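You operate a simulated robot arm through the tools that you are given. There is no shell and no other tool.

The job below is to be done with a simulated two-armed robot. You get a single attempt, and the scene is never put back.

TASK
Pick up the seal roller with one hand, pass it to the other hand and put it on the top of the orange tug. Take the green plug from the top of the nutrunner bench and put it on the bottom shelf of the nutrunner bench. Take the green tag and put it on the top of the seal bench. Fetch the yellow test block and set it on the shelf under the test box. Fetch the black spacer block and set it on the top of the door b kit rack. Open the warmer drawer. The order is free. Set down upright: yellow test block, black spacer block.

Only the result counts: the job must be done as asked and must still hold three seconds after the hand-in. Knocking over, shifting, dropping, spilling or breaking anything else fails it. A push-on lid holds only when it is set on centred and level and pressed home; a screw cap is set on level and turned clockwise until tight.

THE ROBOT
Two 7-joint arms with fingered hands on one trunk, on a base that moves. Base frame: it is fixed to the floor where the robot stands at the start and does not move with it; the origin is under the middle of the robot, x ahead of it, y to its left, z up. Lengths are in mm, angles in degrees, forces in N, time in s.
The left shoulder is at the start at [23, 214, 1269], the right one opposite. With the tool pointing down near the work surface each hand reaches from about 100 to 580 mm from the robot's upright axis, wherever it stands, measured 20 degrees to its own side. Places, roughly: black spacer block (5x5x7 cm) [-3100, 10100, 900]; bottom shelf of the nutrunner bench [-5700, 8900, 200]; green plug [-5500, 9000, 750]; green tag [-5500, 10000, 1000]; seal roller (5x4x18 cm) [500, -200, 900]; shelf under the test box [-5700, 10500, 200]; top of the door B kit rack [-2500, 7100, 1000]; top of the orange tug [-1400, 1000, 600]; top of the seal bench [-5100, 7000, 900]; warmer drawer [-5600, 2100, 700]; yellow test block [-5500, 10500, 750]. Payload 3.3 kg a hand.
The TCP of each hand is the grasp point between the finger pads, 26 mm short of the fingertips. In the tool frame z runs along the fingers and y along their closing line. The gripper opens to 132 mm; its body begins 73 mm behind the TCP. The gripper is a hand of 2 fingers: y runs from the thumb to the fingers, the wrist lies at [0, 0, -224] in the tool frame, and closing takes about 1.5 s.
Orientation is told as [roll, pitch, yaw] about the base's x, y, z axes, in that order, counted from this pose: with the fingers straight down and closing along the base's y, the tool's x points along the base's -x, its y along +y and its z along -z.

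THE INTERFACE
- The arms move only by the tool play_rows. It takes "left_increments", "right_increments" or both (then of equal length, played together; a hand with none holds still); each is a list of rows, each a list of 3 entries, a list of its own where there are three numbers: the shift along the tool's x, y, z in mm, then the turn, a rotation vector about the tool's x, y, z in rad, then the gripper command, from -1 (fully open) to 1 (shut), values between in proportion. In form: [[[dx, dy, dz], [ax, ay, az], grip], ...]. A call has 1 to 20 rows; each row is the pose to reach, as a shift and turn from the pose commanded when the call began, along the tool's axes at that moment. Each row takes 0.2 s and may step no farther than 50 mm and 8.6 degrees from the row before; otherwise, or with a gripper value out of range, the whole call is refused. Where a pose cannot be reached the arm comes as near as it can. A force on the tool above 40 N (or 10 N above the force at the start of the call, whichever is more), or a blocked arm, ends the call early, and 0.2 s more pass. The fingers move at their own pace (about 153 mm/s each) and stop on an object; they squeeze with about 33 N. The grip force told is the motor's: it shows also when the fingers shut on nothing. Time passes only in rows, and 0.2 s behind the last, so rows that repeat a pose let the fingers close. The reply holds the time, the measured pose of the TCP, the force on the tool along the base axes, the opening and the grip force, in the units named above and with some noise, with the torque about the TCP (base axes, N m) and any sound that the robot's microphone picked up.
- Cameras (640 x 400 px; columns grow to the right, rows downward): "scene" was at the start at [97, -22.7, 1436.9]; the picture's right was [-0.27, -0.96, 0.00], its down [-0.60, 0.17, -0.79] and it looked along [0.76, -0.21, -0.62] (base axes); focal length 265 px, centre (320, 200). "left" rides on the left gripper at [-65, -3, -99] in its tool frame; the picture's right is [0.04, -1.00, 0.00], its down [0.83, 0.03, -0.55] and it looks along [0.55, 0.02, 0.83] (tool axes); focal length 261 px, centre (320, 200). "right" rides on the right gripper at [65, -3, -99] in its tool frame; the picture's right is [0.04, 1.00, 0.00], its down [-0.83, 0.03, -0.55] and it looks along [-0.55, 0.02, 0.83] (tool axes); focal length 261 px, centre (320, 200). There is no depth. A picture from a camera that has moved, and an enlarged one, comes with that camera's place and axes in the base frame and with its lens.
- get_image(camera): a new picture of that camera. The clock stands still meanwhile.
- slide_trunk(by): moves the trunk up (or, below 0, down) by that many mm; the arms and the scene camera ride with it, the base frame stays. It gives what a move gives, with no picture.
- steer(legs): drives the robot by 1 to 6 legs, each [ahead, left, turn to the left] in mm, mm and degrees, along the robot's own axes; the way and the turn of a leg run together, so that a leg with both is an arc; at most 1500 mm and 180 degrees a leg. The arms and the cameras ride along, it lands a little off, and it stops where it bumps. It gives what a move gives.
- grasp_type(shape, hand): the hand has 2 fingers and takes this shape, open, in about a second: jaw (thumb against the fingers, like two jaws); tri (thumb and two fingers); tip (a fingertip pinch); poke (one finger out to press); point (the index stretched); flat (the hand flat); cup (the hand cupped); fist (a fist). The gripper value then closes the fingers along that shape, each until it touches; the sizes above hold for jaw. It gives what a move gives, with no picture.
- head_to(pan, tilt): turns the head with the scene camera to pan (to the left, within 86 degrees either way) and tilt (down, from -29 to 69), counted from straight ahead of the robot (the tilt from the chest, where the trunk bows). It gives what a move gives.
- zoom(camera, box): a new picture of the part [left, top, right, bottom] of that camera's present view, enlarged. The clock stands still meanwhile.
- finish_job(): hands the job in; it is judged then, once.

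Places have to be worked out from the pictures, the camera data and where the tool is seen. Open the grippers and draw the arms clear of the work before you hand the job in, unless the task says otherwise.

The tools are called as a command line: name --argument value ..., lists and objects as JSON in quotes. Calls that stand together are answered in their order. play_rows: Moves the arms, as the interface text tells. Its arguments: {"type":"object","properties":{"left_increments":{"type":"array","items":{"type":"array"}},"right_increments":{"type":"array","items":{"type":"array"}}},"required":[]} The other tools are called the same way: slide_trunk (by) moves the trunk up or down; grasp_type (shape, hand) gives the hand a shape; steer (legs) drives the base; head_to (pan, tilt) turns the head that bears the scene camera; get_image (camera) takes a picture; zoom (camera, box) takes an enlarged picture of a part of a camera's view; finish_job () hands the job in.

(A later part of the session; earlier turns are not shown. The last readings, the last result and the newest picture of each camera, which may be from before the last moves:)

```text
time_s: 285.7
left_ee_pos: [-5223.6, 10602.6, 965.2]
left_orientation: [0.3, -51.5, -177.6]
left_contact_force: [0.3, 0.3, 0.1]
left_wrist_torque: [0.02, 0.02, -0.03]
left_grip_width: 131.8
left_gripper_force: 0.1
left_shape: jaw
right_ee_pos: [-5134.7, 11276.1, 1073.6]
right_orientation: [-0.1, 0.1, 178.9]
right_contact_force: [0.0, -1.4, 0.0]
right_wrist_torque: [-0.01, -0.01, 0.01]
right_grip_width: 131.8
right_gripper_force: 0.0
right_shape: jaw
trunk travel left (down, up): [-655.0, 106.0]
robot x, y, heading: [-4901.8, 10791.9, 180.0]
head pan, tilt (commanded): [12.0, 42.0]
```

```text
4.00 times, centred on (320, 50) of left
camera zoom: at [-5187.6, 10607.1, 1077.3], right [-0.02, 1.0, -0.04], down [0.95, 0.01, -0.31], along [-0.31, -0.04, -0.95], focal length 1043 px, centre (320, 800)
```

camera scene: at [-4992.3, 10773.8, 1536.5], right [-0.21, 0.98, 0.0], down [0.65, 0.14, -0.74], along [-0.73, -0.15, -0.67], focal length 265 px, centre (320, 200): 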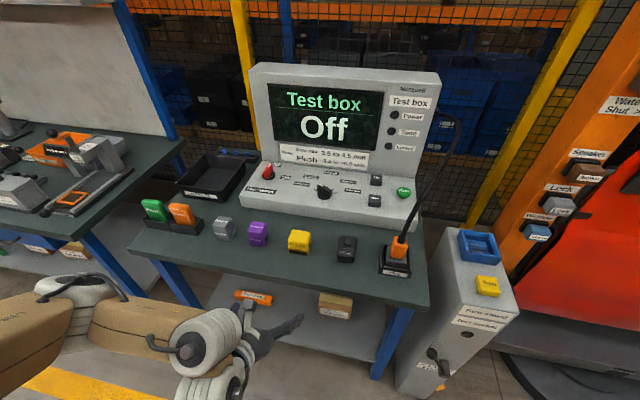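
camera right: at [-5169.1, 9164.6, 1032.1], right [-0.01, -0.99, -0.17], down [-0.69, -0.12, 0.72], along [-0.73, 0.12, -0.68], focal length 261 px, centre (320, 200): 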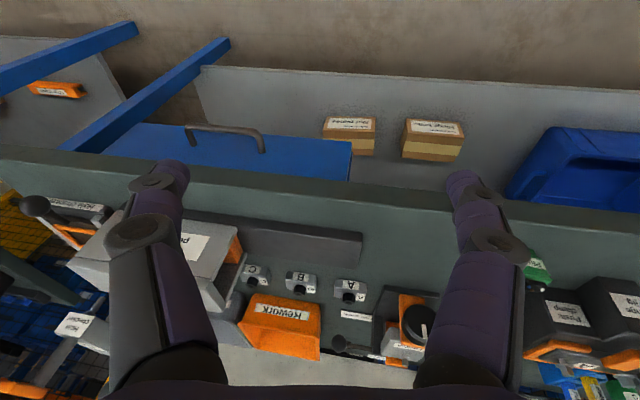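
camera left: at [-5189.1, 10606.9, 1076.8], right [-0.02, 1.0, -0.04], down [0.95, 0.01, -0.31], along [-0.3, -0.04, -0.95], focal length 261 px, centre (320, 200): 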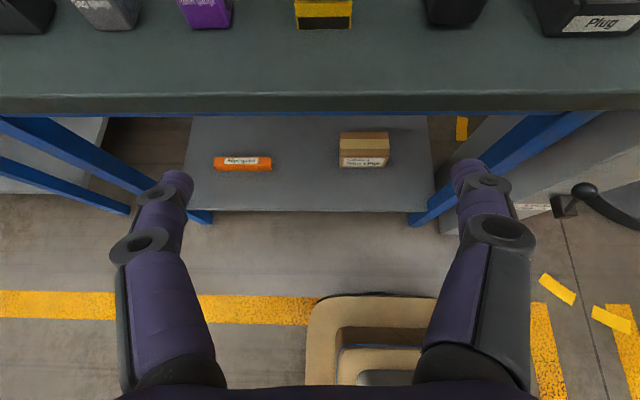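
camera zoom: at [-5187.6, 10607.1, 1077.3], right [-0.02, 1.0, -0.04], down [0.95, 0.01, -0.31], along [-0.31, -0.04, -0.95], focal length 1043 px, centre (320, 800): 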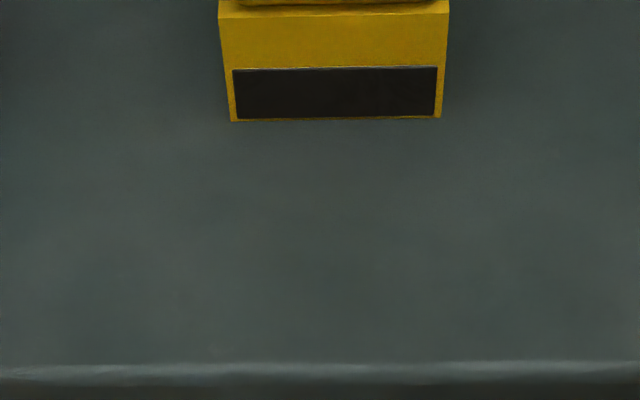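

The block's front foot is at (-5486, 10600, 838), about 64 x 62 x 50 mm, so its centre is near (-5517, 10600, 863); the bench edge is at x -5392. I drive 135 mm ahead and set the left hand to an exact 45-degree tilt.

steer --legs '[[135, 0, 0]]'

play_rows --left_increments '[[[0, 0, 0], [0.02, 0.057, 0.02], -1], [[0, 0, 0], [0.03, 0.113, 0.03], -1], [[0, 0, 0], [0.03, 0.113, 0.03], -1]]'

get_image --camera "left"

```text
time_s: 287.1
left_ee_pos: [-5362.3, 10602.8, 964.0]
left_orientation: [0.3, -51.4, -177.7]
left_contact_force: [0.3, 0.2, -0.5]
left_wrist_torque: [-0.01, 0.01, 0.02]
left_grip_width: 132.1
left_gripper_force: 0.0
left_shape: jaw
right_ee_pos: [-5272.4, 11276.5, 1072.6]
right_orientation: [0.0, 0.1, 178.8]
right_contact_force: [-0.7, 0.1, 0.3]
right_wrist_torque: [-0.05, -0.03, 0.01]
right_grip_width: 132.1
right_gripper_force: 0.1
right_shape: jaw
trunk travel left (down, up): [-655.0, 106.0]
robot x, y, heading: [-5035.3, 10793.7, 179.8]
head pan, tilt (commanded): [12.0, 42.0]
```

```text
time_s: 287.9
left_ee_pos: [-5360.3, 10603.8, 965.7]
left_orientation: [0.6, -45.0, 179.8]
left_contact_force: [0.4, 0.0, 0.0]
left_wrist_torque: [-0.01, 0.0, 0.0]
left_grip_width: 132.1
left_gripper_force: 0.0
left_shape: jaw
right_ee_pos: [-5271.8, 11277.0, 1074.1]
right_orientation: [0.2, 0.1, 178.8]
right_contact_force: [0.1, 0.5, 0.6]
right_wrist_torque: [0.0, 0.02, -0.03]
right_grip_width: 132.0
right_gripper_force: 0.1
right_shape: jaw
trunk travel left (down, up): [-655.0, 106.0]
robot x, y, heading: [-5035.7, 10790.9, 179.8]
head pan, tilt (commanded): [12.0, 42.0]
```

```text
taken
camera left: at [-5337.1, 10605.8, 1080.8], right [0.03, 1.0, -0.04], down [0.98, -0.03, -0.2], along [-0.2, -0.03, -0.98], focal length 261 px, centre (320, 200)
```

left: 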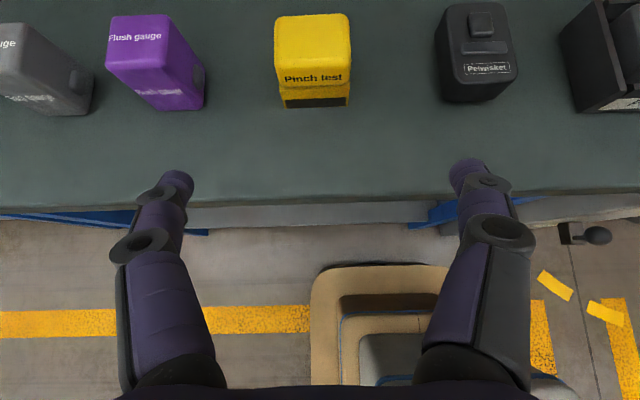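

The left camera puts the block's centre at about (-5514, 10597). I move in diagonally with the fingers partly open (98 mm) to straddle it, then check.

play_rows --left_increments '[[[-7, 2, 30], [0, 0, 0], -0.5], [[-14, 4, 60], [0, 0, 0], -0.5], [[-21, 6, 95], [0, 0, 0], -0.5], [[-28, 7, 130], [0, 0, 0], -0.5], [[-34, 7, 155], [0, 0, 0], -0.5], [[-37, 7, 169], [0, 0, 0], -0.5], [[-37, 7, 169], [0, 0, 0], -0.5]]'

get_image --camera "left"

zoom --camera "scene" --box '[200, 180, 440, 330]'

```text
time_s: 289.4
left_ee_pos: [-5507.7, 10596.0, 873.5]
left_orientation: [0.5, -45.0, 179.8]
left_contact_force: [-0.4, 0.2, 0.0]
left_wrist_torque: [-0.02, -0.02, 0.01]
left_grip_width: 99.1
left_gripper_force: 0.0
left_shape: jaw
right_ee_pos: [-5272.1, 11276.5, 1072.9]
right_orientation: [0.1, 0.1, 178.9]
right_contact_force: [0.5, 0.2, 0.7]
right_wrist_torque: [-0.01, 0.03, 0.01]
right_grip_width: 132.0
right_gripper_force: 0.0
right_shape: jaw
trunk travel left (down, up): [-655.0, 106.0]
robot x, y, heading: [-5036.5, 10788.1, 179.9]
head pan, tilt (commanded): [12.0, 42.0]
```

```text
taken
camera left: at [-5483.7, 10598.2, 988.3], right [0.03, 1.0, -0.03], down [0.98, -0.03, -0.2], along [-0.2, -0.03, -0.98], focal length 261 px, centre (320, 200)
```

left: 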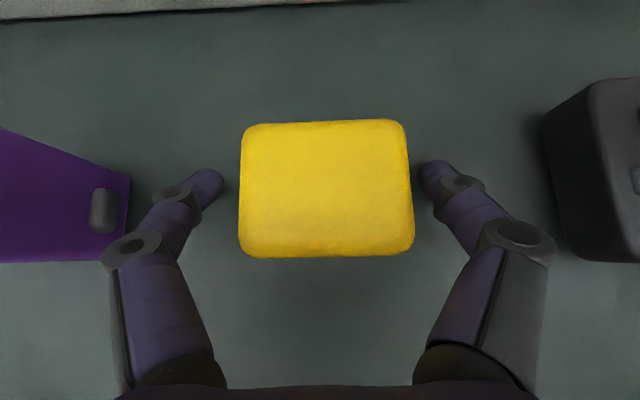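

```text
2.67 times, centred on (320, 255) of scene
camera zoom: at [-5128.6, 10774.0, 1536.4], right [-0.21, 0.98, 0.0], down [0.65, 0.14, -0.74], along [-0.73, -0.15, -0.67], focal length 708 px, centre (320, 53)
```

zoom: 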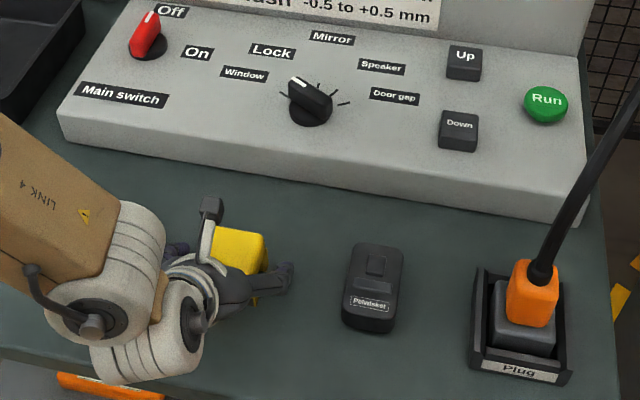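

The block sits between the fingers, only 3 mm off centre. I adjust slightly and close the left hand.

play_rows --left_increments '[[[5, -2.5, -5], [0, 0, 0], -0.5], [[5, -2.5, -5], [0, 0, 0], 0], [[5, -2.5, -5], [0, 0, 0], 0.5], [[5, -2.5, -5], [0, 0, 0], 1], [[5, -2.5, -5], [0, 0, 0], 1], [[5, -2.5, -5], [0, 0, 0], 1], [[5, -2.5, -5], [0, 0, 0], 1]]'

get_image --camera "left"

```text
time_s: 291.1
left_ee_pos: [-5499.5, 10598.2, 872.8]
left_orientation: [0.4, -45.0, 179.8]
left_contact_force: [1.0, 0.6, 0.7]
left_wrist_torque: [-0.09, -0.01, 0.01]
left_grip_width: 47.0
left_gripper_force: 33.2
left_shape: jaw
right_ee_pos: [-5271.7, 11276.1, 1072.4]
right_orientation: [0.1, 0.2, 178.7]
right_contact_force: [-0.5, -0.1, -0.4]
right_wrist_torque: [0.02, 0.01, 0.03]
right_grip_width: 132.0
right_gripper_force: 0.0
right_shape: jaw
trunk travel left (down, up): [-655.0, 106.0]
robot x, y, heading: [-5039.0, 10789.4, 180.0]
head pan, tilt (commanded): [12.0, 42.0]
```

```text
taken
camera left: at [-5475.6, 10600.7, 988.0], right [0.03, 1.0, -0.03], down [0.98, -0.03, -0.2], along [-0.2, -0.03, -0.98], focal length 261 px, centre (320, 200)
```

left: 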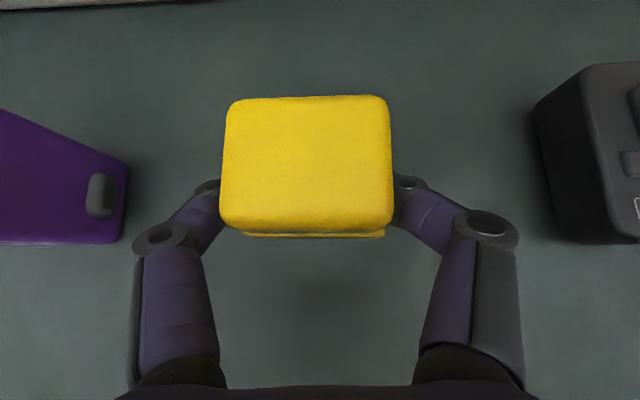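

The block is gripped securely (47 mm at its narrower lower part, 33 N). I lift it 60 mm, draw back, then reverse, shift left and turn right 25 degrees to set up for the shelf.

play_rows --left_increments '[[[-14, 0, -14], [0, 0, 0], 1], [[-28, 0, -28], [0, 0, 0], 1], [[-42, 0, -42], [0, 0, 0], 1], [[-20, 0, -64], [0, 0, 0], 1], [[5, 0, -90], [0, 0, 0], 1], [[30, 0, -115], [0, 0, 0], 1], [[55, 0, -140], [0, 0, 0], 1], [[64, 0, -148], [0, 0, 0], 1], [[64, 0, -148], [0, 0, 0], 1]]'

steer --legs '[[-215, 0, 0], [0, 357, 0], [0, 0, -25]]'

get_image --camera "left"

```text
time_s: 293.1
left_ee_pos: [-5349.2, 10598.3, 931.7]
left_orientation: [0.6, -45.1, 179.8]
left_contact_force: [0.3, 0.5, -2.4]
left_wrist_torque: [-0.01, -0.04, -0.03]
left_grip_width: 47.1
left_gripper_force: 33.3
left_shape: jaw
right_ee_pos: [-5271.4, 11277.0, 1074.3]
right_orientation: [0.0, 0.1, 178.7]
right_contact_force: [-0.5, 0.7, 0.0]
right_wrist_torque: [0.04, -0.01, 0.04]
right_grip_width: 132.0
right_gripper_force: 0.0
right_shape: jaw
trunk travel left (down, up): [-655.0, 106.0]
robot x, y, heading: [-5039.0, 10791.0, 179.9]
head pan, tilt (commanded): [12.0, 42.0]
```

```text
time_s: 297.8
left_ee_pos: [-5185.0, 10409.0, 932.1]
left_orientation: [0.5, -45.0, 154.6]
left_contact_force: [-0.2, 0.4, -1.2]
left_wrist_torque: [-0.02, -0.02, 0.0]
left_grip_width: 46.9
left_gripper_force: 33.3
left_shape: jaw
right_ee_pos: [-4826.4, 10989.6, 1073.7]
right_orientation: [0.0, 0.1, 153.6]
right_contact_force: [-0.2, 0.1, 0.3]
right_wrist_torque: [-0.01, -0.02, 0.02]
right_grip_width: 131.8
right_gripper_force: 0.1
right_shape: jaw
trunk travel left (down, up): [-655.0, 106.0]
robot x, y, heading: [-4820.4, 10446.7, 154.6]
head pan, tilt (commanded): [12.0, 42.0]
```

```text
taken
camera left: at [-5161.5, 10400.4, 1047.4], right [0.45, 0.89, -0.04], down [0.87, -0.45, -0.2], along [-0.19, 0.06, -0.98], focal length 261 px, centre (320, 200)
```

left: 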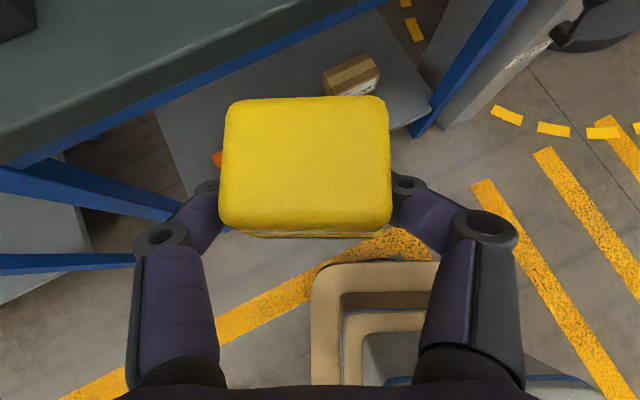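

The block is held level. I lower the trunk 400 mm and then 160 mm more to bring it to shelf height, then look at the shelf.

slide_trunk --by -400

slide_trunk --by -155

head_to --pan 30 --tilt 45

get_image --camera "scene"

get_image --camera "left"

```text
time_s: 301.7
left_ee_pos: [-5184.0, 10408.8, 531.6]
left_orientation: [0.4, -45.0, 154.7]
left_contact_force: [0.0, 0.2, -3.0]
left_wrist_torque: [0.0, -0.02, 0.01]
left_grip_width: 47.5
left_gripper_force: 33.3
left_shape: jaw
right_ee_pos: [-4827.1, 10988.9, 674.7]
right_orientation: [-0.1, 0.0, 153.7]
right_contact_force: [0.3, -0.2, 0.0]
right_wrist_torque: [0.03, -0.01, 0.0]
right_grip_width: 131.9
right_gripper_force: 0.0
right_shape: jaw
trunk travel left (down, up): [-255.0, 506.0]
robot x, y, heading: [-4820.7, 10447.1, 154.6]
head pan, tilt (commanded): [12.0, 42.0]
```

```text
time_s: 303.4
left_ee_pos: [-5185.2, 10407.2, 377.1]
left_orientation: [0.5, -45.0, 154.6]
left_contact_force: [-0.5, -0.6, -2.9]
left_wrist_torque: [-0.04, -0.02, 0.01]
left_grip_width: 47.0
left_gripper_force: 33.0
left_shape: jaw
right_ee_pos: [-4827.0, 10987.6, 519.7]
right_orientation: [-0.1, 0.0, 153.6]
right_contact_force: [1.0, 0.2, 0.9]
right_wrist_torque: [0.04, -0.01, -0.02]
right_grip_width: 131.9
right_gripper_force: 0.1
right_shape: jaw
trunk travel left (down, up): [-100.0, 661.0]
robot x, y, heading: [-4819.8, 10448.1, 154.6]
head pan, tilt (commanded): [12.0, 42.0]
```

```text
time_s: 304.3
left_ee_pos: [-5183.1, 10407.7, 378.0]
left_orientation: [0.5, -44.9, 154.6]
left_contact_force: [0.3, 0.9, -3.4]
left_wrist_torque: [0.03, -0.07, -0.02]
left_grip_width: 47.2
left_gripper_force: 33.5
left_shape: jaw
right_ee_pos: [-4826.6, 10988.5, 518.3]
right_orientation: [0.0, 0.2, 153.6]
right_contact_force: [-0.1, -0.2, -1.1]
right_wrist_torque: [0.03, -0.02, 0.0]
right_grip_width: 131.9
right_gripper_force: 0.0
right_shape: jaw
trunk travel left (down, up): [-100.0, 661.0]
robot x, y, heading: [-4819.2, 10448.3, 155.0]
head pan, tilt (commanded): [30.0, 45.0]
```

```text
taken
camera scene: at [-4994.7, 10485.9, 969.5], right [-0.08, 1.0, 0.0], down [0.7, 0.06, -0.71], along [-0.7, -0.06, -0.71], focal length 265 px, centre (320, 200)
```

scene: 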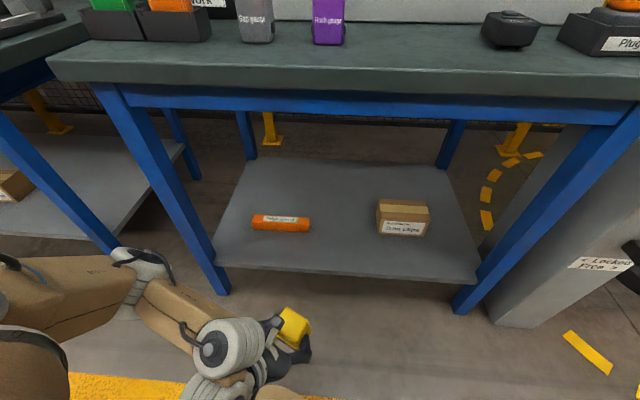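

```text
taken
camera left: at [-5161.5, 10400.2, 492.3], right [0.45, 0.89, -0.03], down [0.87, -0.45, -0.2], along [-0.19, 0.06, -0.98], focal length 261 px, centre (320, 200)
```

left: 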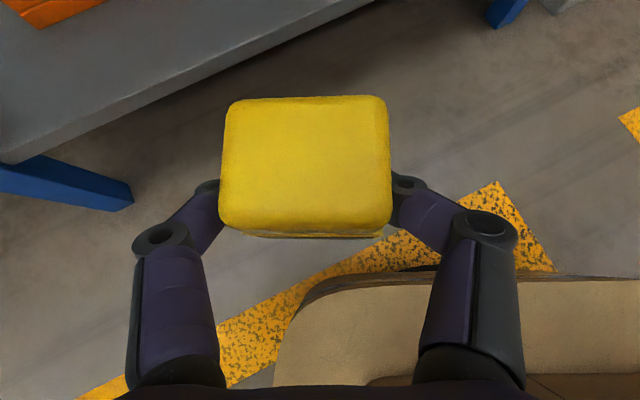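

The shelf is near z 230 (±30), front edge about x -5405, and I'll feel for it by force. I drive 200 mm ahead with 15 mm left so the block comes to the shelf edge above its surface.

steer --legs '[[200, 15, 0]]'

get_image --camera "scene"

get_image --camera "left"

```text
time_s: 305.9
left_ee_pos: [-5372.2, 10479.2, 377.5]
left_orientation: [0.4, -45.0, 154.7]
left_contact_force: [0.5, 0.3, -2.4]
left_wrist_torque: [-0.05, -0.05, 0.01]
left_grip_width: 46.9
left_gripper_force: 33.0
left_shape: jaw
right_ee_pos: [-5016.3, 11061.2, 518.0]
right_orientation: [0.0, 0.1, 153.7]
right_contact_force: [0.1, 0.3, -0.3]
right_wrist_torque: [0.03, 0.0, 0.01]
right_grip_width: 132.1
right_gripper_force: 0.0
right_shape: jaw
trunk travel left (down, up): [-100.0, 661.0]
robot x, y, heading: [-5006.2, 10518.3, 154.7]
head pan, tilt (commanded): [30.0, 45.0]
```

```text
taken
camera scene: at [-5183.3, 10557.5, 969.5], right [-0.09, 1.0, 0.0], down [0.7, 0.06, -0.71], along [-0.7, -0.06, -0.71], focal length 265 px, centre (320, 200)
```

scene: 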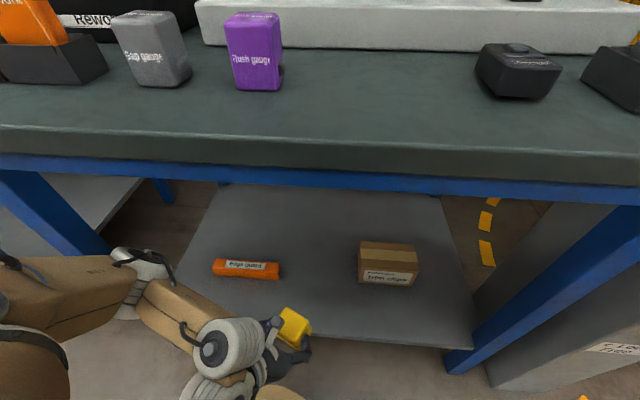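

```text
taken
camera left: at [-5349.9, 10471.5, 492.4], right [0.45, 0.89, -0.03], down [0.87, -0.44, -0.2], along [-0.19, 0.06, -0.98], focal length 261 px, centre (320, 200)
```

left: 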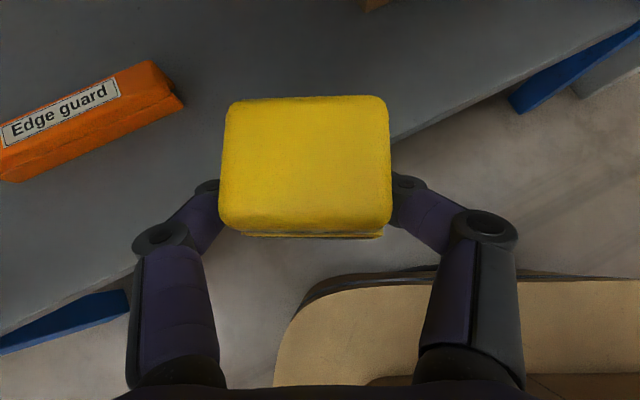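

The block hovers at the shelf edge with free space between the edge guard and the carton. I reach 105 mm forward, then descend 40 mm in moderate steps while watching the force.

play_rows --left_increments '[[[-19, 0, 19], [0, 0, 0], 1], [[-37, 0, 37], [0, 0, 0], 1], [[-56, 0, 56], [0, 0, 0], 1], [[-74, 0, 74], [0, 0, 0], 1], [[-69, 0, 79], [0, 0, 0], 1], [[-64, 0, 84], [0, 0, 0], 1], [[-60, 0, 88], [0, 0, 0], 1], [[-57, 0, 91], [0, 0, 0], 1]]'

get_image --camera "left"

get_image --camera "scene"

```text
time_s: 307.9
left_ee_pos: [-5448.7, 10482.8, 326.8]
left_orientation: [0.1, -40.6, 157.7]
left_contact_force: [0.0, -0.2, -3.3]
left_wrist_torque: [-0.01, -0.01, -0.01]
left_grip_width: 46.4
left_gripper_force: 33.3
left_shape: jaw
right_ee_pos: [-5050.5, 11052.6, 524.4]
right_orientation: [-0.5, -0.1, 156.1]
right_contact_force: [0.2, 0.3, -0.4]
right_wrist_torque: [0.04, -0.01, -0.02]
right_grip_width: 132.3
right_gripper_force: 0.0
right_shape: jaw
trunk travel left (down, up): [-100.0, 661.0]
robot x, y, heading: [-5016.4, 10516.3, 157.1]
head pan, tilt (commanded): [30.0, 45.0]
stopped in row 8 (left hand): the arm was blocked; the commanded pose is now the measured one
```

```text
taken
camera left: at [-5433.3, 10479.8, 444.7], right [0.41, 0.91, -0.03], down [0.91, -0.41, -0.12], along [-0.12, 0.03, -0.99], focal length 261 px, centre (320, 200)
```

left: 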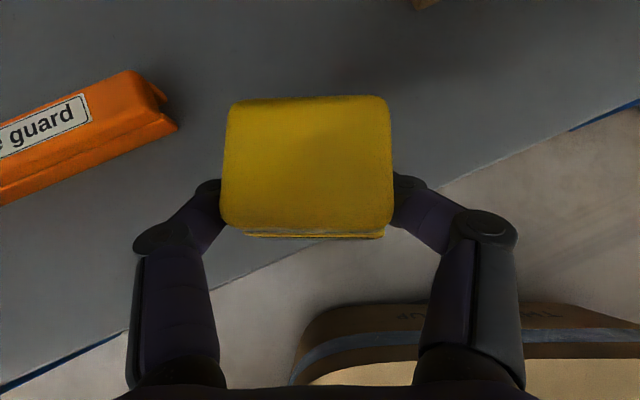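

```text
taken
camera scene: at [-5198.4, 10539.6, 970.2], right [-0.13, 0.99, 0.01], down [0.7, 0.1, -0.7], along [-0.7, -0.08, -0.71], focal length 265 px, centre (320, 200)
```

scene: 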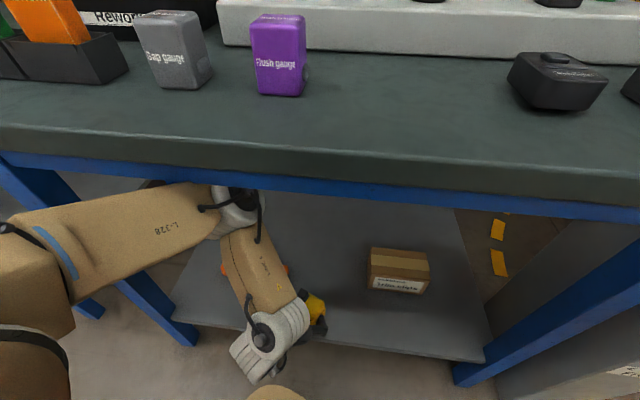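

The arm was stopped because the left elbow touched the blue rail under the bench top (the base got nudged 2 degrees, items on the bench are undisturbed). I back off 120 mm, then I'll lower the trunk fully so the elbow passes below the rail.

steer --legs '[[-130, 0, 0]]'

get_image --camera "scene"

```text
time_s: 309.1
left_ee_pos: [-5333.2, 10438.6, 331.8]
left_orientation: [0.6, -41.2, 157.3]
left_contact_force: [0.4, -0.4, -3.9]
left_wrist_torque: [0.0, -0.04, 0.0]
left_grip_width: 46.4
left_gripper_force: 33.1
left_shape: jaw
right_ee_pos: [-4928.8, 11005.2, 518.9]
right_orientation: [0.2, 0.1, 156.0]
right_contact_force: [-0.1, 0.4, -0.1]
right_wrist_torque: [0.01, -0.02, -0.01]
right_grip_width: 132.1
right_gripper_force: 0.0
right_shape: jaw
trunk travel left (down, up): [-100.0, 661.0]
robot x, y, heading: [-4901.2, 10468.2, 157.1]
head pan, tilt (commanded): [30.0, 45.0]
```

```text
taken
camera scene: at [-5076.4, 10497.5, 969.4], right [-0.12, 0.99, 0.0], down [0.7, 0.09, -0.71], along [-0.7, -0.09, -0.71], focal length 265 px, centre (320, 200)
```

scene: 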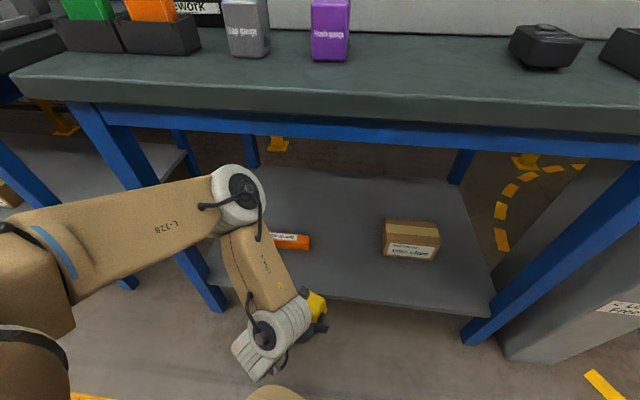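

The elbow (z about 750) is clear of the bench now. I raise the hand 60 mm with the arm while tilting it a few degrees, then lower the trunk by its last 97 mm.

play_rows --left_increments '[[[-10, 0, -11], [0, -0.04, 0], 1], [[-20, 0, -22], [0, -0.08, 0], 1], [[-30, 0, -34], [0, -0.11, 0], 1], [[-40, 0, -45], [0, -0.11, 0], 1], [[-40, 0, -45], [0, -0.11, 0], 1]]'

slide_trunk --by -97

get_image --camera "scene"

get_image --camera "left"

```text
time_s: 310.4
left_ee_pos: [-5332.2, 10437.2, 392.2]
left_orientation: [0.7, -47.4, 157.1]
left_contact_force: [-1.1, 0.1, -3.1]
left_wrist_torque: [-0.01, -0.02, 0.01]
left_grip_width: 46.3
left_gripper_force: 33.3
left_shape: jaw
right_ee_pos: [-4930.2, 11006.5, 518.7]
right_orientation: [0.1, 0.0, 156.0]
right_contact_force: [1.7, -0.6, 0.7]
right_wrist_torque: [0.01, 0.0, 0.0]
right_grip_width: 132.2
right_gripper_force: 0.0
right_shape: jaw
trunk travel left (down, up): [-100.0, 661.0]
robot x, y, heading: [-4900.2, 10468.8, 157.4]
head pan, tilt (commanded): [30.0, 45.0]
```

```text
time_s: 311.7
left_ee_pos: [-5331.1, 10438.9, 296.2]
left_orientation: [0.7, -47.5, 157.1]
left_contact_force: [-0.5, 0.5, -2.9]
left_wrist_torque: [-0.05, -0.05, 0.03]
left_grip_width: 46.0
left_gripper_force: 33.2
left_shape: jaw
right_ee_pos: [-4929.5, 11006.7, 422.2]
right_orientation: [0.0, 0.1, 156.1]
right_contact_force: [-1.1, 0.8, -0.1]
right_wrist_torque: [0.03, 0.0, -0.01]
right_grip_width: 131.9
right_gripper_force: 0.1
right_shape: jaw
trunk travel left (down, up): [-3.0, 758.0]
robot x, y, heading: [-4900.4, 10466.2, 157.3]
head pan, tilt (commanded): [30.0, 45.0]
```

```text
taken
camera scene: at [-5112.8, 10512.7, 866.0], right [-0.12, 0.99, 0.0], down [0.7, 0.09, -0.71], along [-0.7, -0.09, -0.71], focal length 265 px, centre (320, 200)
```

scene: 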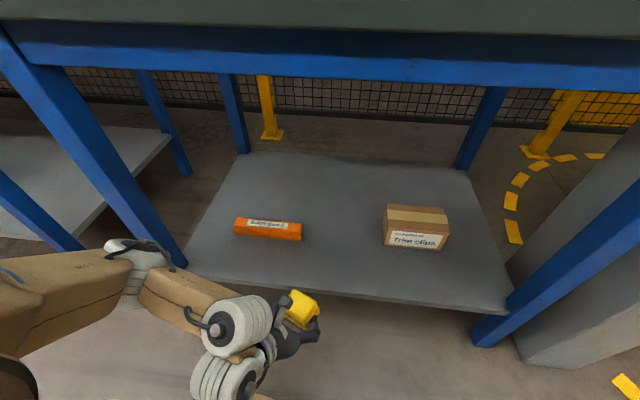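

```text
taken
camera left: at [-5304.0, 10430.8, 409.4], right [0.41, 0.91, -0.04], down [0.88, -0.4, -0.24], along [-0.23, 0.06, -0.97], focal length 261 px, centre (320, 200)
```

left: 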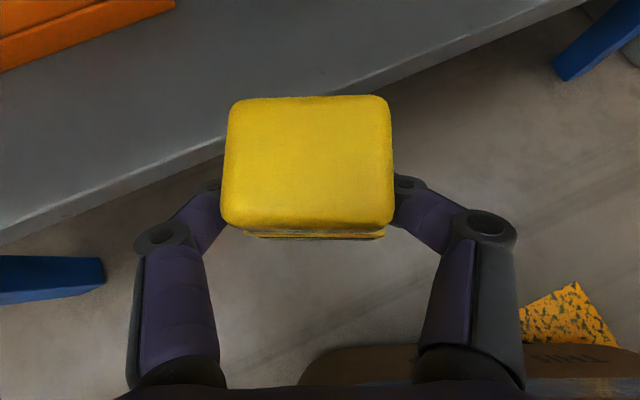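

Raising the hand brought the left elbow down and outward (z about 570), safely below the rail. I raise the hand another 35 mm, tilt slightly more, and drive 145 mm in with the base so the arm keeps this posture.

play_rows --left_increments '[[[-13, 0, -12], [0, -0.04, 0], 1], [[-26, 0, -24], [0, -0.07, 0], 1], [[-26, 0, -24], [0, -0.07, 0], 1]]'

steer --legs '[[145, -24, 0]]'

get_image --camera "scene"

get_image --camera "left"

```text
time_s: 312.5
left_ee_pos: [-5330.6, 10438.9, 331.8]
left_orientation: [0.7, -51.4, 156.9]
left_contact_force: [1.2, -0.3, -3.0]
left_wrist_torque: [-0.02, 0.0, 0.0]
left_grip_width: 45.9
left_gripper_force: 32.4
left_shape: jaw
right_ee_pos: [-4928.4, 11006.6, 421.3]
right_orientation: [0.1, 0.1, 155.9]
right_contact_force: [0.5, -0.4, -0.4]
right_wrist_torque: [0.03, 0.0, 0.02]
right_grip_width: 131.9
right_gripper_force: 0.0
right_shape: jaw
trunk travel left (down, up): [-3.0, 758.0]
robot x, y, heading: [-4899.1, 10467.1, 157.1]
head pan, tilt (commanded): [30.0, 45.0]
```

```text
time_s: 313.8
left_ee_pos: [-5457.4, 10518.9, 330.4]
left_orientation: [0.7, -51.3, 157.0]
left_contact_force: [-0.1, 0.2, -4.0]
left_wrist_torque: [-0.03, -0.04, 0.01]
left_grip_width: 46.3
left_gripper_force: 33.1
left_shape: jaw
right_ee_pos: [-5055.8, 11084.9, 421.2]
right_orientation: [0.1, 0.0, 156.1]
right_contact_force: [0.2, -0.3, 0.1]
right_wrist_torque: [0.03, 0.01, 0.04]
right_grip_width: 132.0
right_gripper_force: 0.1
right_shape: jaw
trunk travel left (down, up): [-3.0, 758.0]
robot x, y, heading: [-5027.2, 10545.2, 157.1]
head pan, tilt (commanded): [30.0, 45.0]
```

```text
taken
camera scene: at [-5239.9, 10592.4, 865.9], right [-0.12, 0.99, 0.0], down [0.7, 0.09, -0.71], along [-0.7, -0.09, -0.71], focal length 265 px, centre (320, 200)
```

scene: 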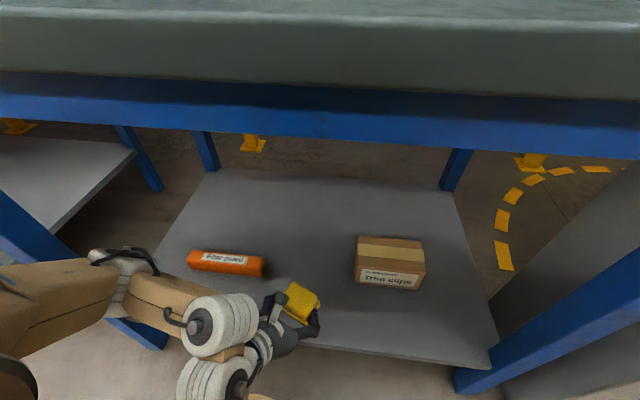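

```text
taken
camera left: at [-5422.9, 10508.2, 442.2], right [0.4, 0.91, -0.04], down [0.87, -0.4, -0.31], along [-0.3, 0.09, -0.95], focal length 261 px, centre (320, 200)
```

left: 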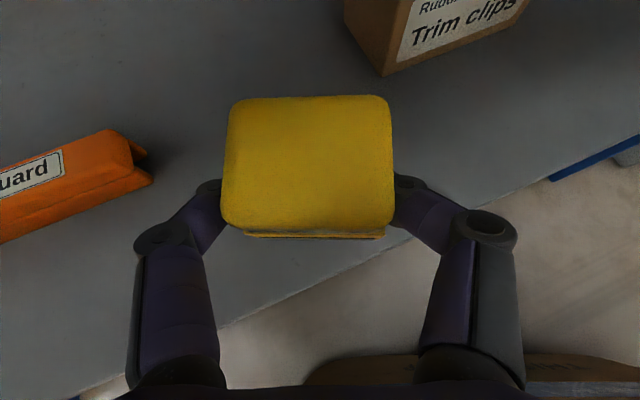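

The shelf edge reads robustly at x -5427, so the block (centre about -5466) still needs to go further in. I creep the base 32 mm ahead.

steer --legs '[[32, 6, 0]]'

get_image --camera "left"

```text
time_s: 314.7
left_ee_pos: [-5490.4, 10526.6, 330.0]
left_orientation: [0.8, -51.3, 157.1]
left_contact_force: [0.0, 0.5, -2.9]
left_wrist_torque: [0.0, -0.05, 0.02]
left_grip_width: 46.2
left_gripper_force: 33.1
left_shape: jaw
right_ee_pos: [-5087.7, 11092.3, 422.7]
right_orientation: [0.2, 0.0, 156.0]
right_contact_force: [-0.9, 0.3, -0.2]
right_wrist_torque: [0.0, -0.03, -0.02]
right_grip_width: 132.2
right_gripper_force: 0.1
right_shape: jaw
trunk travel left (down, up): [-3.0, 758.0]
robot x, y, heading: [-5059.2, 10552.7, 157.1]
head pan, tilt (commanded): [30.0, 45.0]
```

```text
taken
camera left: at [-5454.8, 10515.0, 442.2], right [0.4, 0.91, -0.04], down [0.87, -0.4, -0.31], along [-0.3, 0.09, -0.95], focal length 261 px, centre (320, 200)
```

left: 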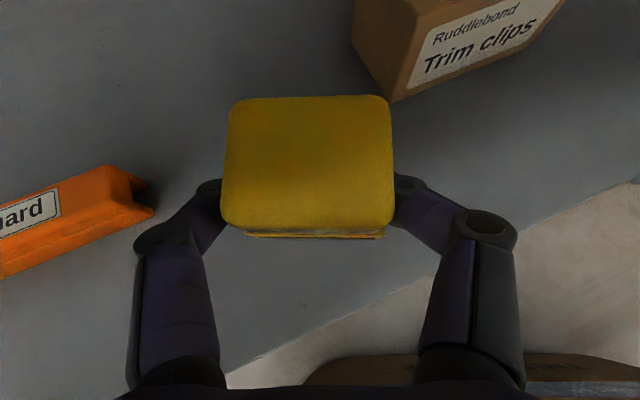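

The block now hangs about 72 mm inside the shelf edge, shelf at about z 237. I descend 45 mm while easing the tilt back a little, watching for contact or elbow trouble.

play_rows --left_increments '[[[7, 0, 5.6], [0, 0.01, 0], 1], [[14, 0, 11.2], [0, 0.02, 0], 1], [[21, 0, 16.9], [0, 0.03, 0], 1], [[28, 0, 22.5], [0, 0.04, 0], 1], [[35, 0, 28.1], [0, 0.05, 0], 1], [[35, 0, 28.1], [0, 0.05, 0], 1]]'

get_image --camera "scene"

get_image --camera "left"

```text
time_s: 316.1
left_ee_pos: [-5490.2, 10525.5, 285.2]
left_orientation: [0.8, -48.5, 157.1]
left_contact_force: [-0.5, -0.3, -2.8]
left_wrist_torque: [-0.01, -0.01, -0.02]
left_grip_width: 46.1
left_gripper_force: 33.2
left_shape: jaw
right_ee_pos: [-5087.9, 11092.6, 421.6]
right_orientation: [0.0, 0.0, 156.0]
right_contact_force: [-0.2, 0.4, -0.2]
right_wrist_torque: [-0.02, -0.03, 0.01]
right_grip_width: 132.1
right_gripper_force: 0.0
right_shape: jaw
trunk travel left (down, up): [-3.0, 758.0]
robot x, y, heading: [-5060.2, 10551.5, 157.4]
head pan, tilt (commanded): [30.0, 45.0]
```

```text
taken
camera scene: at [-5272.0, 10599.3, 865.9], right [-0.12, 0.99, 0.0], down [0.7, 0.09, -0.71], along [-0.7, -0.09, -0.71], focal length 265 px, centre (320, 200)
```

scene: 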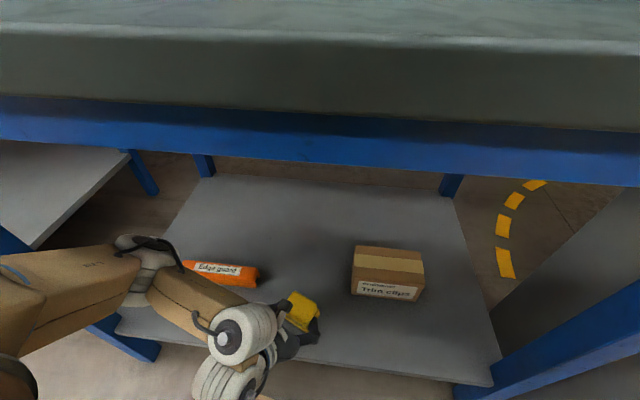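

```text
taken
camera left: at [-5461.1, 10516.4, 399.0], right [0.41, 0.91, -0.04], down [0.88, -0.4, -0.26], along [-0.25, 0.07, -0.97], focal length 261 px, centre (320, 200)
```

left: 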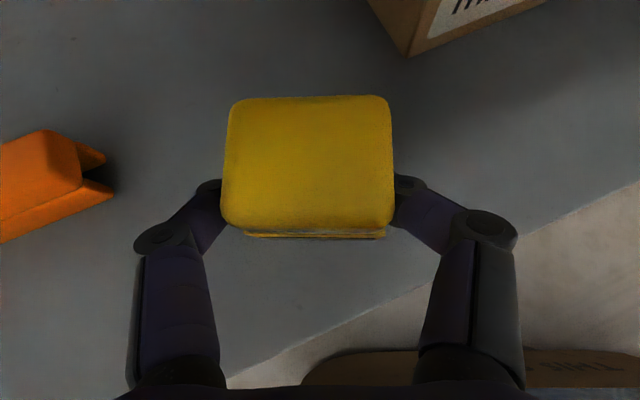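

All smooth at TCP z 285. I ease the tilt to 45 degrees so the block is level, and continue down in 3 mm steps until contact.

play_rows --left_increments '[[[0, 0, 0], [0, 0.03, 0], 1], [[0, 0, 0], [0, 0.058, 0], 1], [[2.2, 0, 2], [0, 0.058, 0], 1], [[4.5, 0, 4], [0, 0.058, 0], 1], [[6.7, 0, 6], [0, 0.058, 0], 1], [[9, 0, 8], [0, 0.058, 0], 1], [[11.2, 0, 10], [0, 0.058, 0], 1]]'

```text
time_s: 317.7
left_ee_pos: [-5490.2, 10525.3, 271.3]
left_orientation: [0.6, -45.2, 157.2]
left_contact_force: [-0.3, 0.4, -2.9]
left_wrist_torque: [-0.01, -0.03, -0.01]
left_grip_width: 45.9
left_gripper_force: 33.0
left_shape: jaw
right_ee_pos: [-5088.3, 11093.2, 420.8]
right_orientation: [0.1, 0.1, 156.1]
right_contact_force: [-0.1, 0.5, 0.1]
right_wrist_torque: [0.01, -0.05, 0.05]
right_grip_width: 131.8
right_gripper_force: 0.0
right_shape: jaw
trunk travel left (down, up): [-3.0, 758.0]
robot x, y, heading: [-5057.7, 10554.0, 157.1]
head pan, tilt (commanded): [30.0, 45.0]
```

Still no contact at TCP z 271, block level at 45 degrees. I continue in 3 mm steps.

play_rows --left_increments '[[[2.1, 0, 2.1], [0, 0, 0], 1], [[4.2, 0, 4.2], [0, 0, 0], 1], [[6.4, 0, 6.4], [0, 0, 0], 1], [[8.5, 0, 8.5], [0, 0, 0], 1]]'

get_image --camera "left"

```text
time_s: 318.7
left_ee_pos: [-5489.7, 10525.6, 259.5]
left_orientation: [0.7, -45.2, 157.2]
left_contact_force: [-1.1, -0.7, -4.1]
left_wrist_torque: [0.0, -0.01, -0.01]
left_grip_width: 46.2
left_gripper_force: 32.9
left_shape: jaw
right_ee_pos: [-5087.7, 11092.2, 421.9]
right_orientation: [0.1, 0.1, 156.0]
right_contact_force: [0.4, -0.4, -0.7]
right_wrist_torque: [0.0, -0.03, 0.02]
right_grip_width: 132.0
right_gripper_force: 0.0
right_shape: jaw
trunk travel left (down, up): [-3.0, 758.0]
robot x, y, heading: [-5065.0, 10553.4, 157.1]
head pan, tilt (commanded): [30.0, 45.0]
```

```text
taken
camera left: at [-5466.9, 10519.5, 373.9], right [0.41, 0.91, -0.04], down [0.89, -0.41, -0.2], along [-0.2, 0.05, -0.98], focal length 261 px, centre (320, 200)
```

left: 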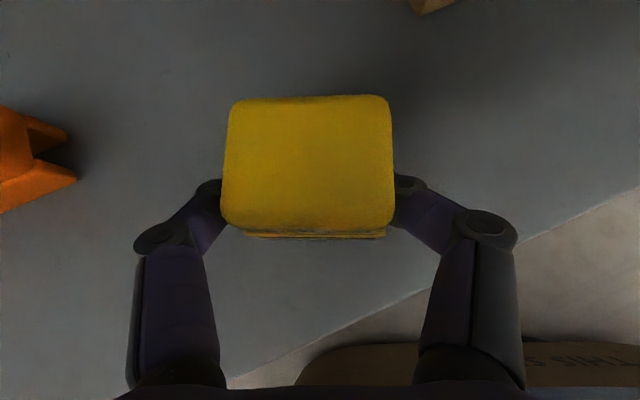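

No contact yet at 259; the shelf is a bit lower than estimated. I go on in 3 mm steps.

play_rows --left_increments '[[[2.1, 0, 2.1], [0, 0, 0], 1], [[4.2, 0, 4.2], [0, 0, 0], 1], [[6.4, 0, 6.4], [0, 0, 0], 1], [[8.5, 0, 8.5], [0, 0, 0], 1], [[10.6, 0, 10.6], [0, 0, 0], 1], [[12.7, 0, 12.7], [0, 0, 0], 1]]'

get_image --camera "scene"

```text
time_s: 319.7
left_ee_pos: [-5491.6, 10529.4, 250.5]
left_orientation: [0.0, -45.9, 157.3]
left_contact_force: [4.2, -3.2, 23.7]
left_wrist_torque: [0.04, 0.19, -0.07]
left_grip_width: 46.7
left_gripper_force: 33.1
left_shape: jaw
right_ee_pos: [-5087.2, 11093.4, 420.7]
right_orientation: [0.1, 0.0, 156.1]
right_contact_force: [-0.5, -1.6, -0.1]
right_wrist_torque: [-0.02, 0.02, -0.04]
right_grip_width: 132.3
right_gripper_force: 0.1
right_shape: jaw
trunk travel left (down, up): [-3.0, 758.0]
robot x, y, heading: [-5060.3, 10552.7, 157.2]
head pan, tilt (commanded): [30.0, 45.0]
stopped in row 4 (left hand): the force on the tool passed its limit at 43 N (the readings are from after the stop); the commanded pose is now the measured one
```

```text
taken
camera scene: at [-5270.5, 10599.2, 866.2], right [-0.12, 0.99, 0.0], down [0.7, 0.09, -0.71], along [-0.7, -0.09, -0.71], focal length 265 px, centre (320, 200)
```

scene: 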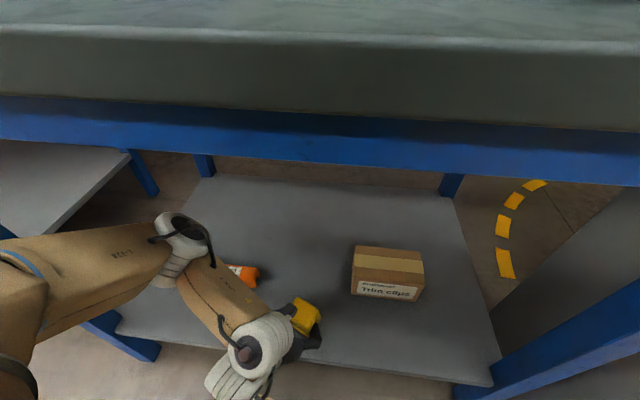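

Contact: the block stands on the shelf (TCP z 250, about 24 N). I ease up 1.5 mm and open the fingers slowly.

play_rows --left_increments '[[[-1, 0, -1], [0, 0, 0], 1], [[-1.2, 0, -1.2], [0, 0, 0], 0.6], [[-1.2, 0, -1.2], [0, 0, 0], 0.3], [[-1.2, 0, -1.2], [0, 0, 0], 0], [[-1.2, 0, -1.2], [0, 0, 0], -0.3], [[-1.2, 0, -1.2], [0, 0, 0], -0.5], [[-1.2, 0, -1.2], [0, 0, 0], -0.5]]'

get_image --camera "left"

```text
time_s: 321.3
left_ee_pos: [-5490.2, 10526.6, 250.6]
left_orientation: [0.4, -45.4, 157.3]
left_contact_force: [-0.5, 0.4, -0.2]
left_wrist_torque: [0.0, 0.01, 0.02]
left_grip_width: 98.6
left_gripper_force: 0.1
left_shape: jaw
right_ee_pos: [-5088.0, 11092.8, 421.7]
right_orientation: [0.1, 0.1, 156.0]
right_contact_force: [-0.1, -0.3, 0.4]
right_wrist_torque: [0.01, -0.02, 0.01]
right_grip_width: 131.9
right_gripper_force: 0.0
right_shape: jaw
trunk travel left (down, up): [-3.0, 758.0]
robot x, y, heading: [-5061.9, 10553.1, 157.2]
head pan, tilt (commanded): [30.0, 45.0]
```

```text
taken
camera left: at [-5466.6, 10520.1, 365.9], right [0.41, 0.91, -0.03], down [0.89, -0.41, -0.21], along [-0.2, 0.06, -0.98], focal length 261 px, centre (320, 200)
```

left: 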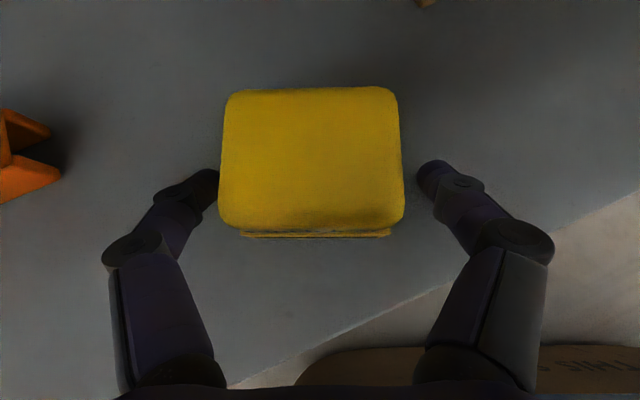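

The block stands free and upright. I open a little more and withdraw along the finger direction.

play_rows --left_increments '[[[0, 2, 0], [0, 0, 0], -0.8], [[0, 2, -4], [0, 0, 0], -0.8], [[0, 2, -25], [0, 0, 0], -0.8], [[0, 2, -50], [0, 0, 0], -0.8], [[0, 2, -80], [0, 0, 0], -0.8], [[0, 2, -110], [0, 0, 0], -0.8], [[0, 0, -135], [0, 0, 0], -0.8]]'

get_image --camera "left"

get_image --camera "scene"

```text
time_s: 322.9
left_ee_pos: [-5419.2, 10494.6, 327.0]
left_orientation: [0.4, -45.5, 157.4]
left_contact_force: [0.2, -0.5, 0.0]
left_wrist_torque: [0.0, 0.0, 0.0]
left_grip_width: 118.8
left_gripper_force: 0.1
left_shape: jaw
left hand out of reach, approached as far as the arm can: row 7
right_ee_pos: [-5088.2, 11091.9, 421.1]
right_orientation: [0.1, 0.1, 156.0]
right_contact_force: [-0.7, 0.7, -0.2]
right_wrist_torque: [0.0, -0.01, -0.01]
right_grip_width: 132.2
right_gripper_force: 0.1
right_shape: jaw
trunk travel left (down, up): [-3.0, 758.0]
robot x, y, heading: [-5061.0, 10555.1, 157.2]
head pan, tilt (commanded): [30.0, 45.0]
```

```text
taken
camera left: at [-5394.7, 10488.0, 442.2], right [0.41, 0.91, -0.03], down [0.89, -0.41, -0.21], along [-0.2, 0.05, -0.98], focal length 261 px, centre (320, 200)
```

left: 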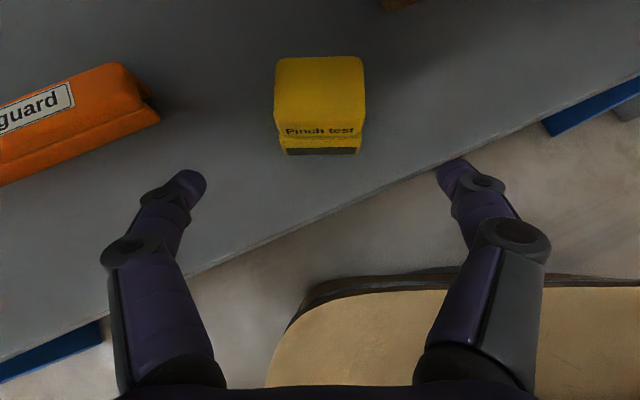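

```text
taken
camera scene: at [-5272.1, 10599.2, 865.8], right [-0.12, 0.99, 0.0], down [0.7, 0.09, -0.71], along [-0.7, -0.09, -0.71], focal length 265 px, centre (320, 200)
```

scene: 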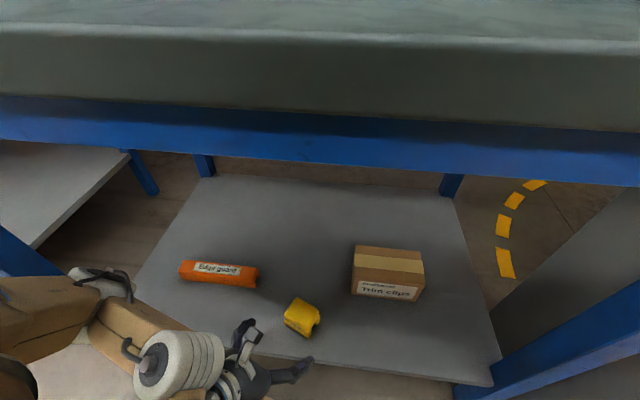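

The yellow test block stands upright on the shelf under the test box. Now I back out 350 mm, turn to face the bench squarely, and raise the trunk for the green tag.

steer --legs '[[-350, 0, 0], [0, 0, 23]]'

slide_trunk --by 400

slide_trunk --by 300

head_to --pan 5 --tilt 35

get_image --camera "scene"

```text
time_s: 326.4
left_ee_pos: [-5042.0, 10223.2, 327.6]
left_orientation: [0.2, -45.5, 179.9]
left_contact_force: [0.9, 0.1, 0.3]
left_wrist_torque: [0.02, 0.0, 0.0]
left_grip_width: 118.5
left_gripper_force: 0.0
left_shape: jaw
right_ee_pos: [-4966.6, 10901.6, 423.0]
right_orientation: [0.1, 0.1, 178.6]
right_contact_force: [-0.4, 0.5, -0.6]
right_wrist_torque: [-0.01, 0.0, 0.0]
right_grip_width: 131.9
right_gripper_force: 0.0
right_shape: jaw
trunk travel left (down, up): [-3.0, 758.0]
robot x, y, heading: [-4732.6, 10416.3, 180.0]
head pan, tilt (commanded): [30.0, 45.0]
```

```text
time_s: 330.2
left_ee_pos: [-5042.2, 10222.8, 727.1]
left_orientation: [0.3, -45.7, 179.8]
left_contact_force: [-0.5, 0.0, 0.0]
left_wrist_torque: [0.0, 0.0, -0.02]
left_grip_width: 118.4
left_gripper_force: 0.1
left_shape: jaw
right_ee_pos: [-4966.7, 10901.3, 821.7]
right_orientation: [0.2, 0.1, 178.7]
right_contact_force: [0.6, -0.2, 0.0]
right_wrist_torque: [-0.02, 0.01, 0.02]
right_grip_width: 131.9
right_gripper_force: 0.0
right_shape: jaw
trunk travel left (down, up): [-403.0, 358.0]
robot x, y, heading: [-4731.7, 10411.6, 179.6]
head pan, tilt (commanded): [30.0, 45.0]
```

```text
time_s: 333.2
left_ee_pos: [-5043.4, 10223.9, 1027.3]
left_orientation: [0.3, -45.7, 179.8]
left_contact_force: [-0.8, -1.1, 0.4]
left_wrist_torque: [0.0, -0.03, 0.02]
left_grip_width: 118.6
left_gripper_force: 0.0
left_shape: jaw
right_ee_pos: [-4967.0, 10902.0, 1122.3]
right_orientation: [0.0, 0.2, 178.6]
right_contact_force: [0.6, 0.7, 0.2]
right_wrist_torque: [0.02, 0.0, -0.02]
right_grip_width: 131.9
right_gripper_force: 0.0
right_shape: jaw
trunk travel left (down, up): [-703.0, 58.0]
robot x, y, heading: [-4732.7, 10414.8, 179.7]
head pan, tilt (commanded): [30.0, 45.0]
```

```text
time_s: 334.1
left_ee_pos: [-5042.0, 10223.0, 1026.8]
left_orientation: [0.2, -45.6, 179.8]
left_contact_force: [-0.2, 0.1, -0.2]
left_wrist_torque: [-0.01, -0.03, -0.01]
left_grip_width: 118.7
left_gripper_force: 0.1
left_shape: jaw
right_ee_pos: [-4967.5, 10902.9, 1121.5]
right_orientation: [0.2, 0.0, 178.6]
right_contact_force: [-0.4, 1.1, -0.5]
right_wrist_torque: [0.01, 0.0, -0.02]
right_grip_width: 132.3
right_gripper_force: 0.0
right_shape: jaw
trunk travel left (down, up): [-703.0, 58.0]
robot x, y, heading: [-4733.7, 10411.4, 179.6]
head pan, tilt (commanded): [5.0, 35.0]
```

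```text
taken
camera scene: at [-4831.6, 10407.8, 1594.9], right [-0.08, 1.0, 0.0], down [0.57, 0.05, -0.82], along [-0.82, -0.07, -0.57], focal length 265 px, centre (320, 200)
```

scene: 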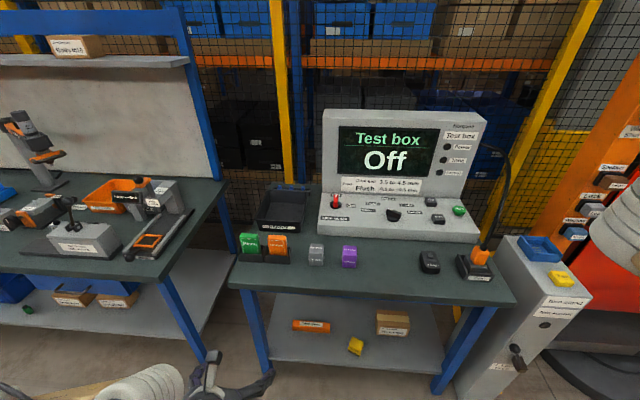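

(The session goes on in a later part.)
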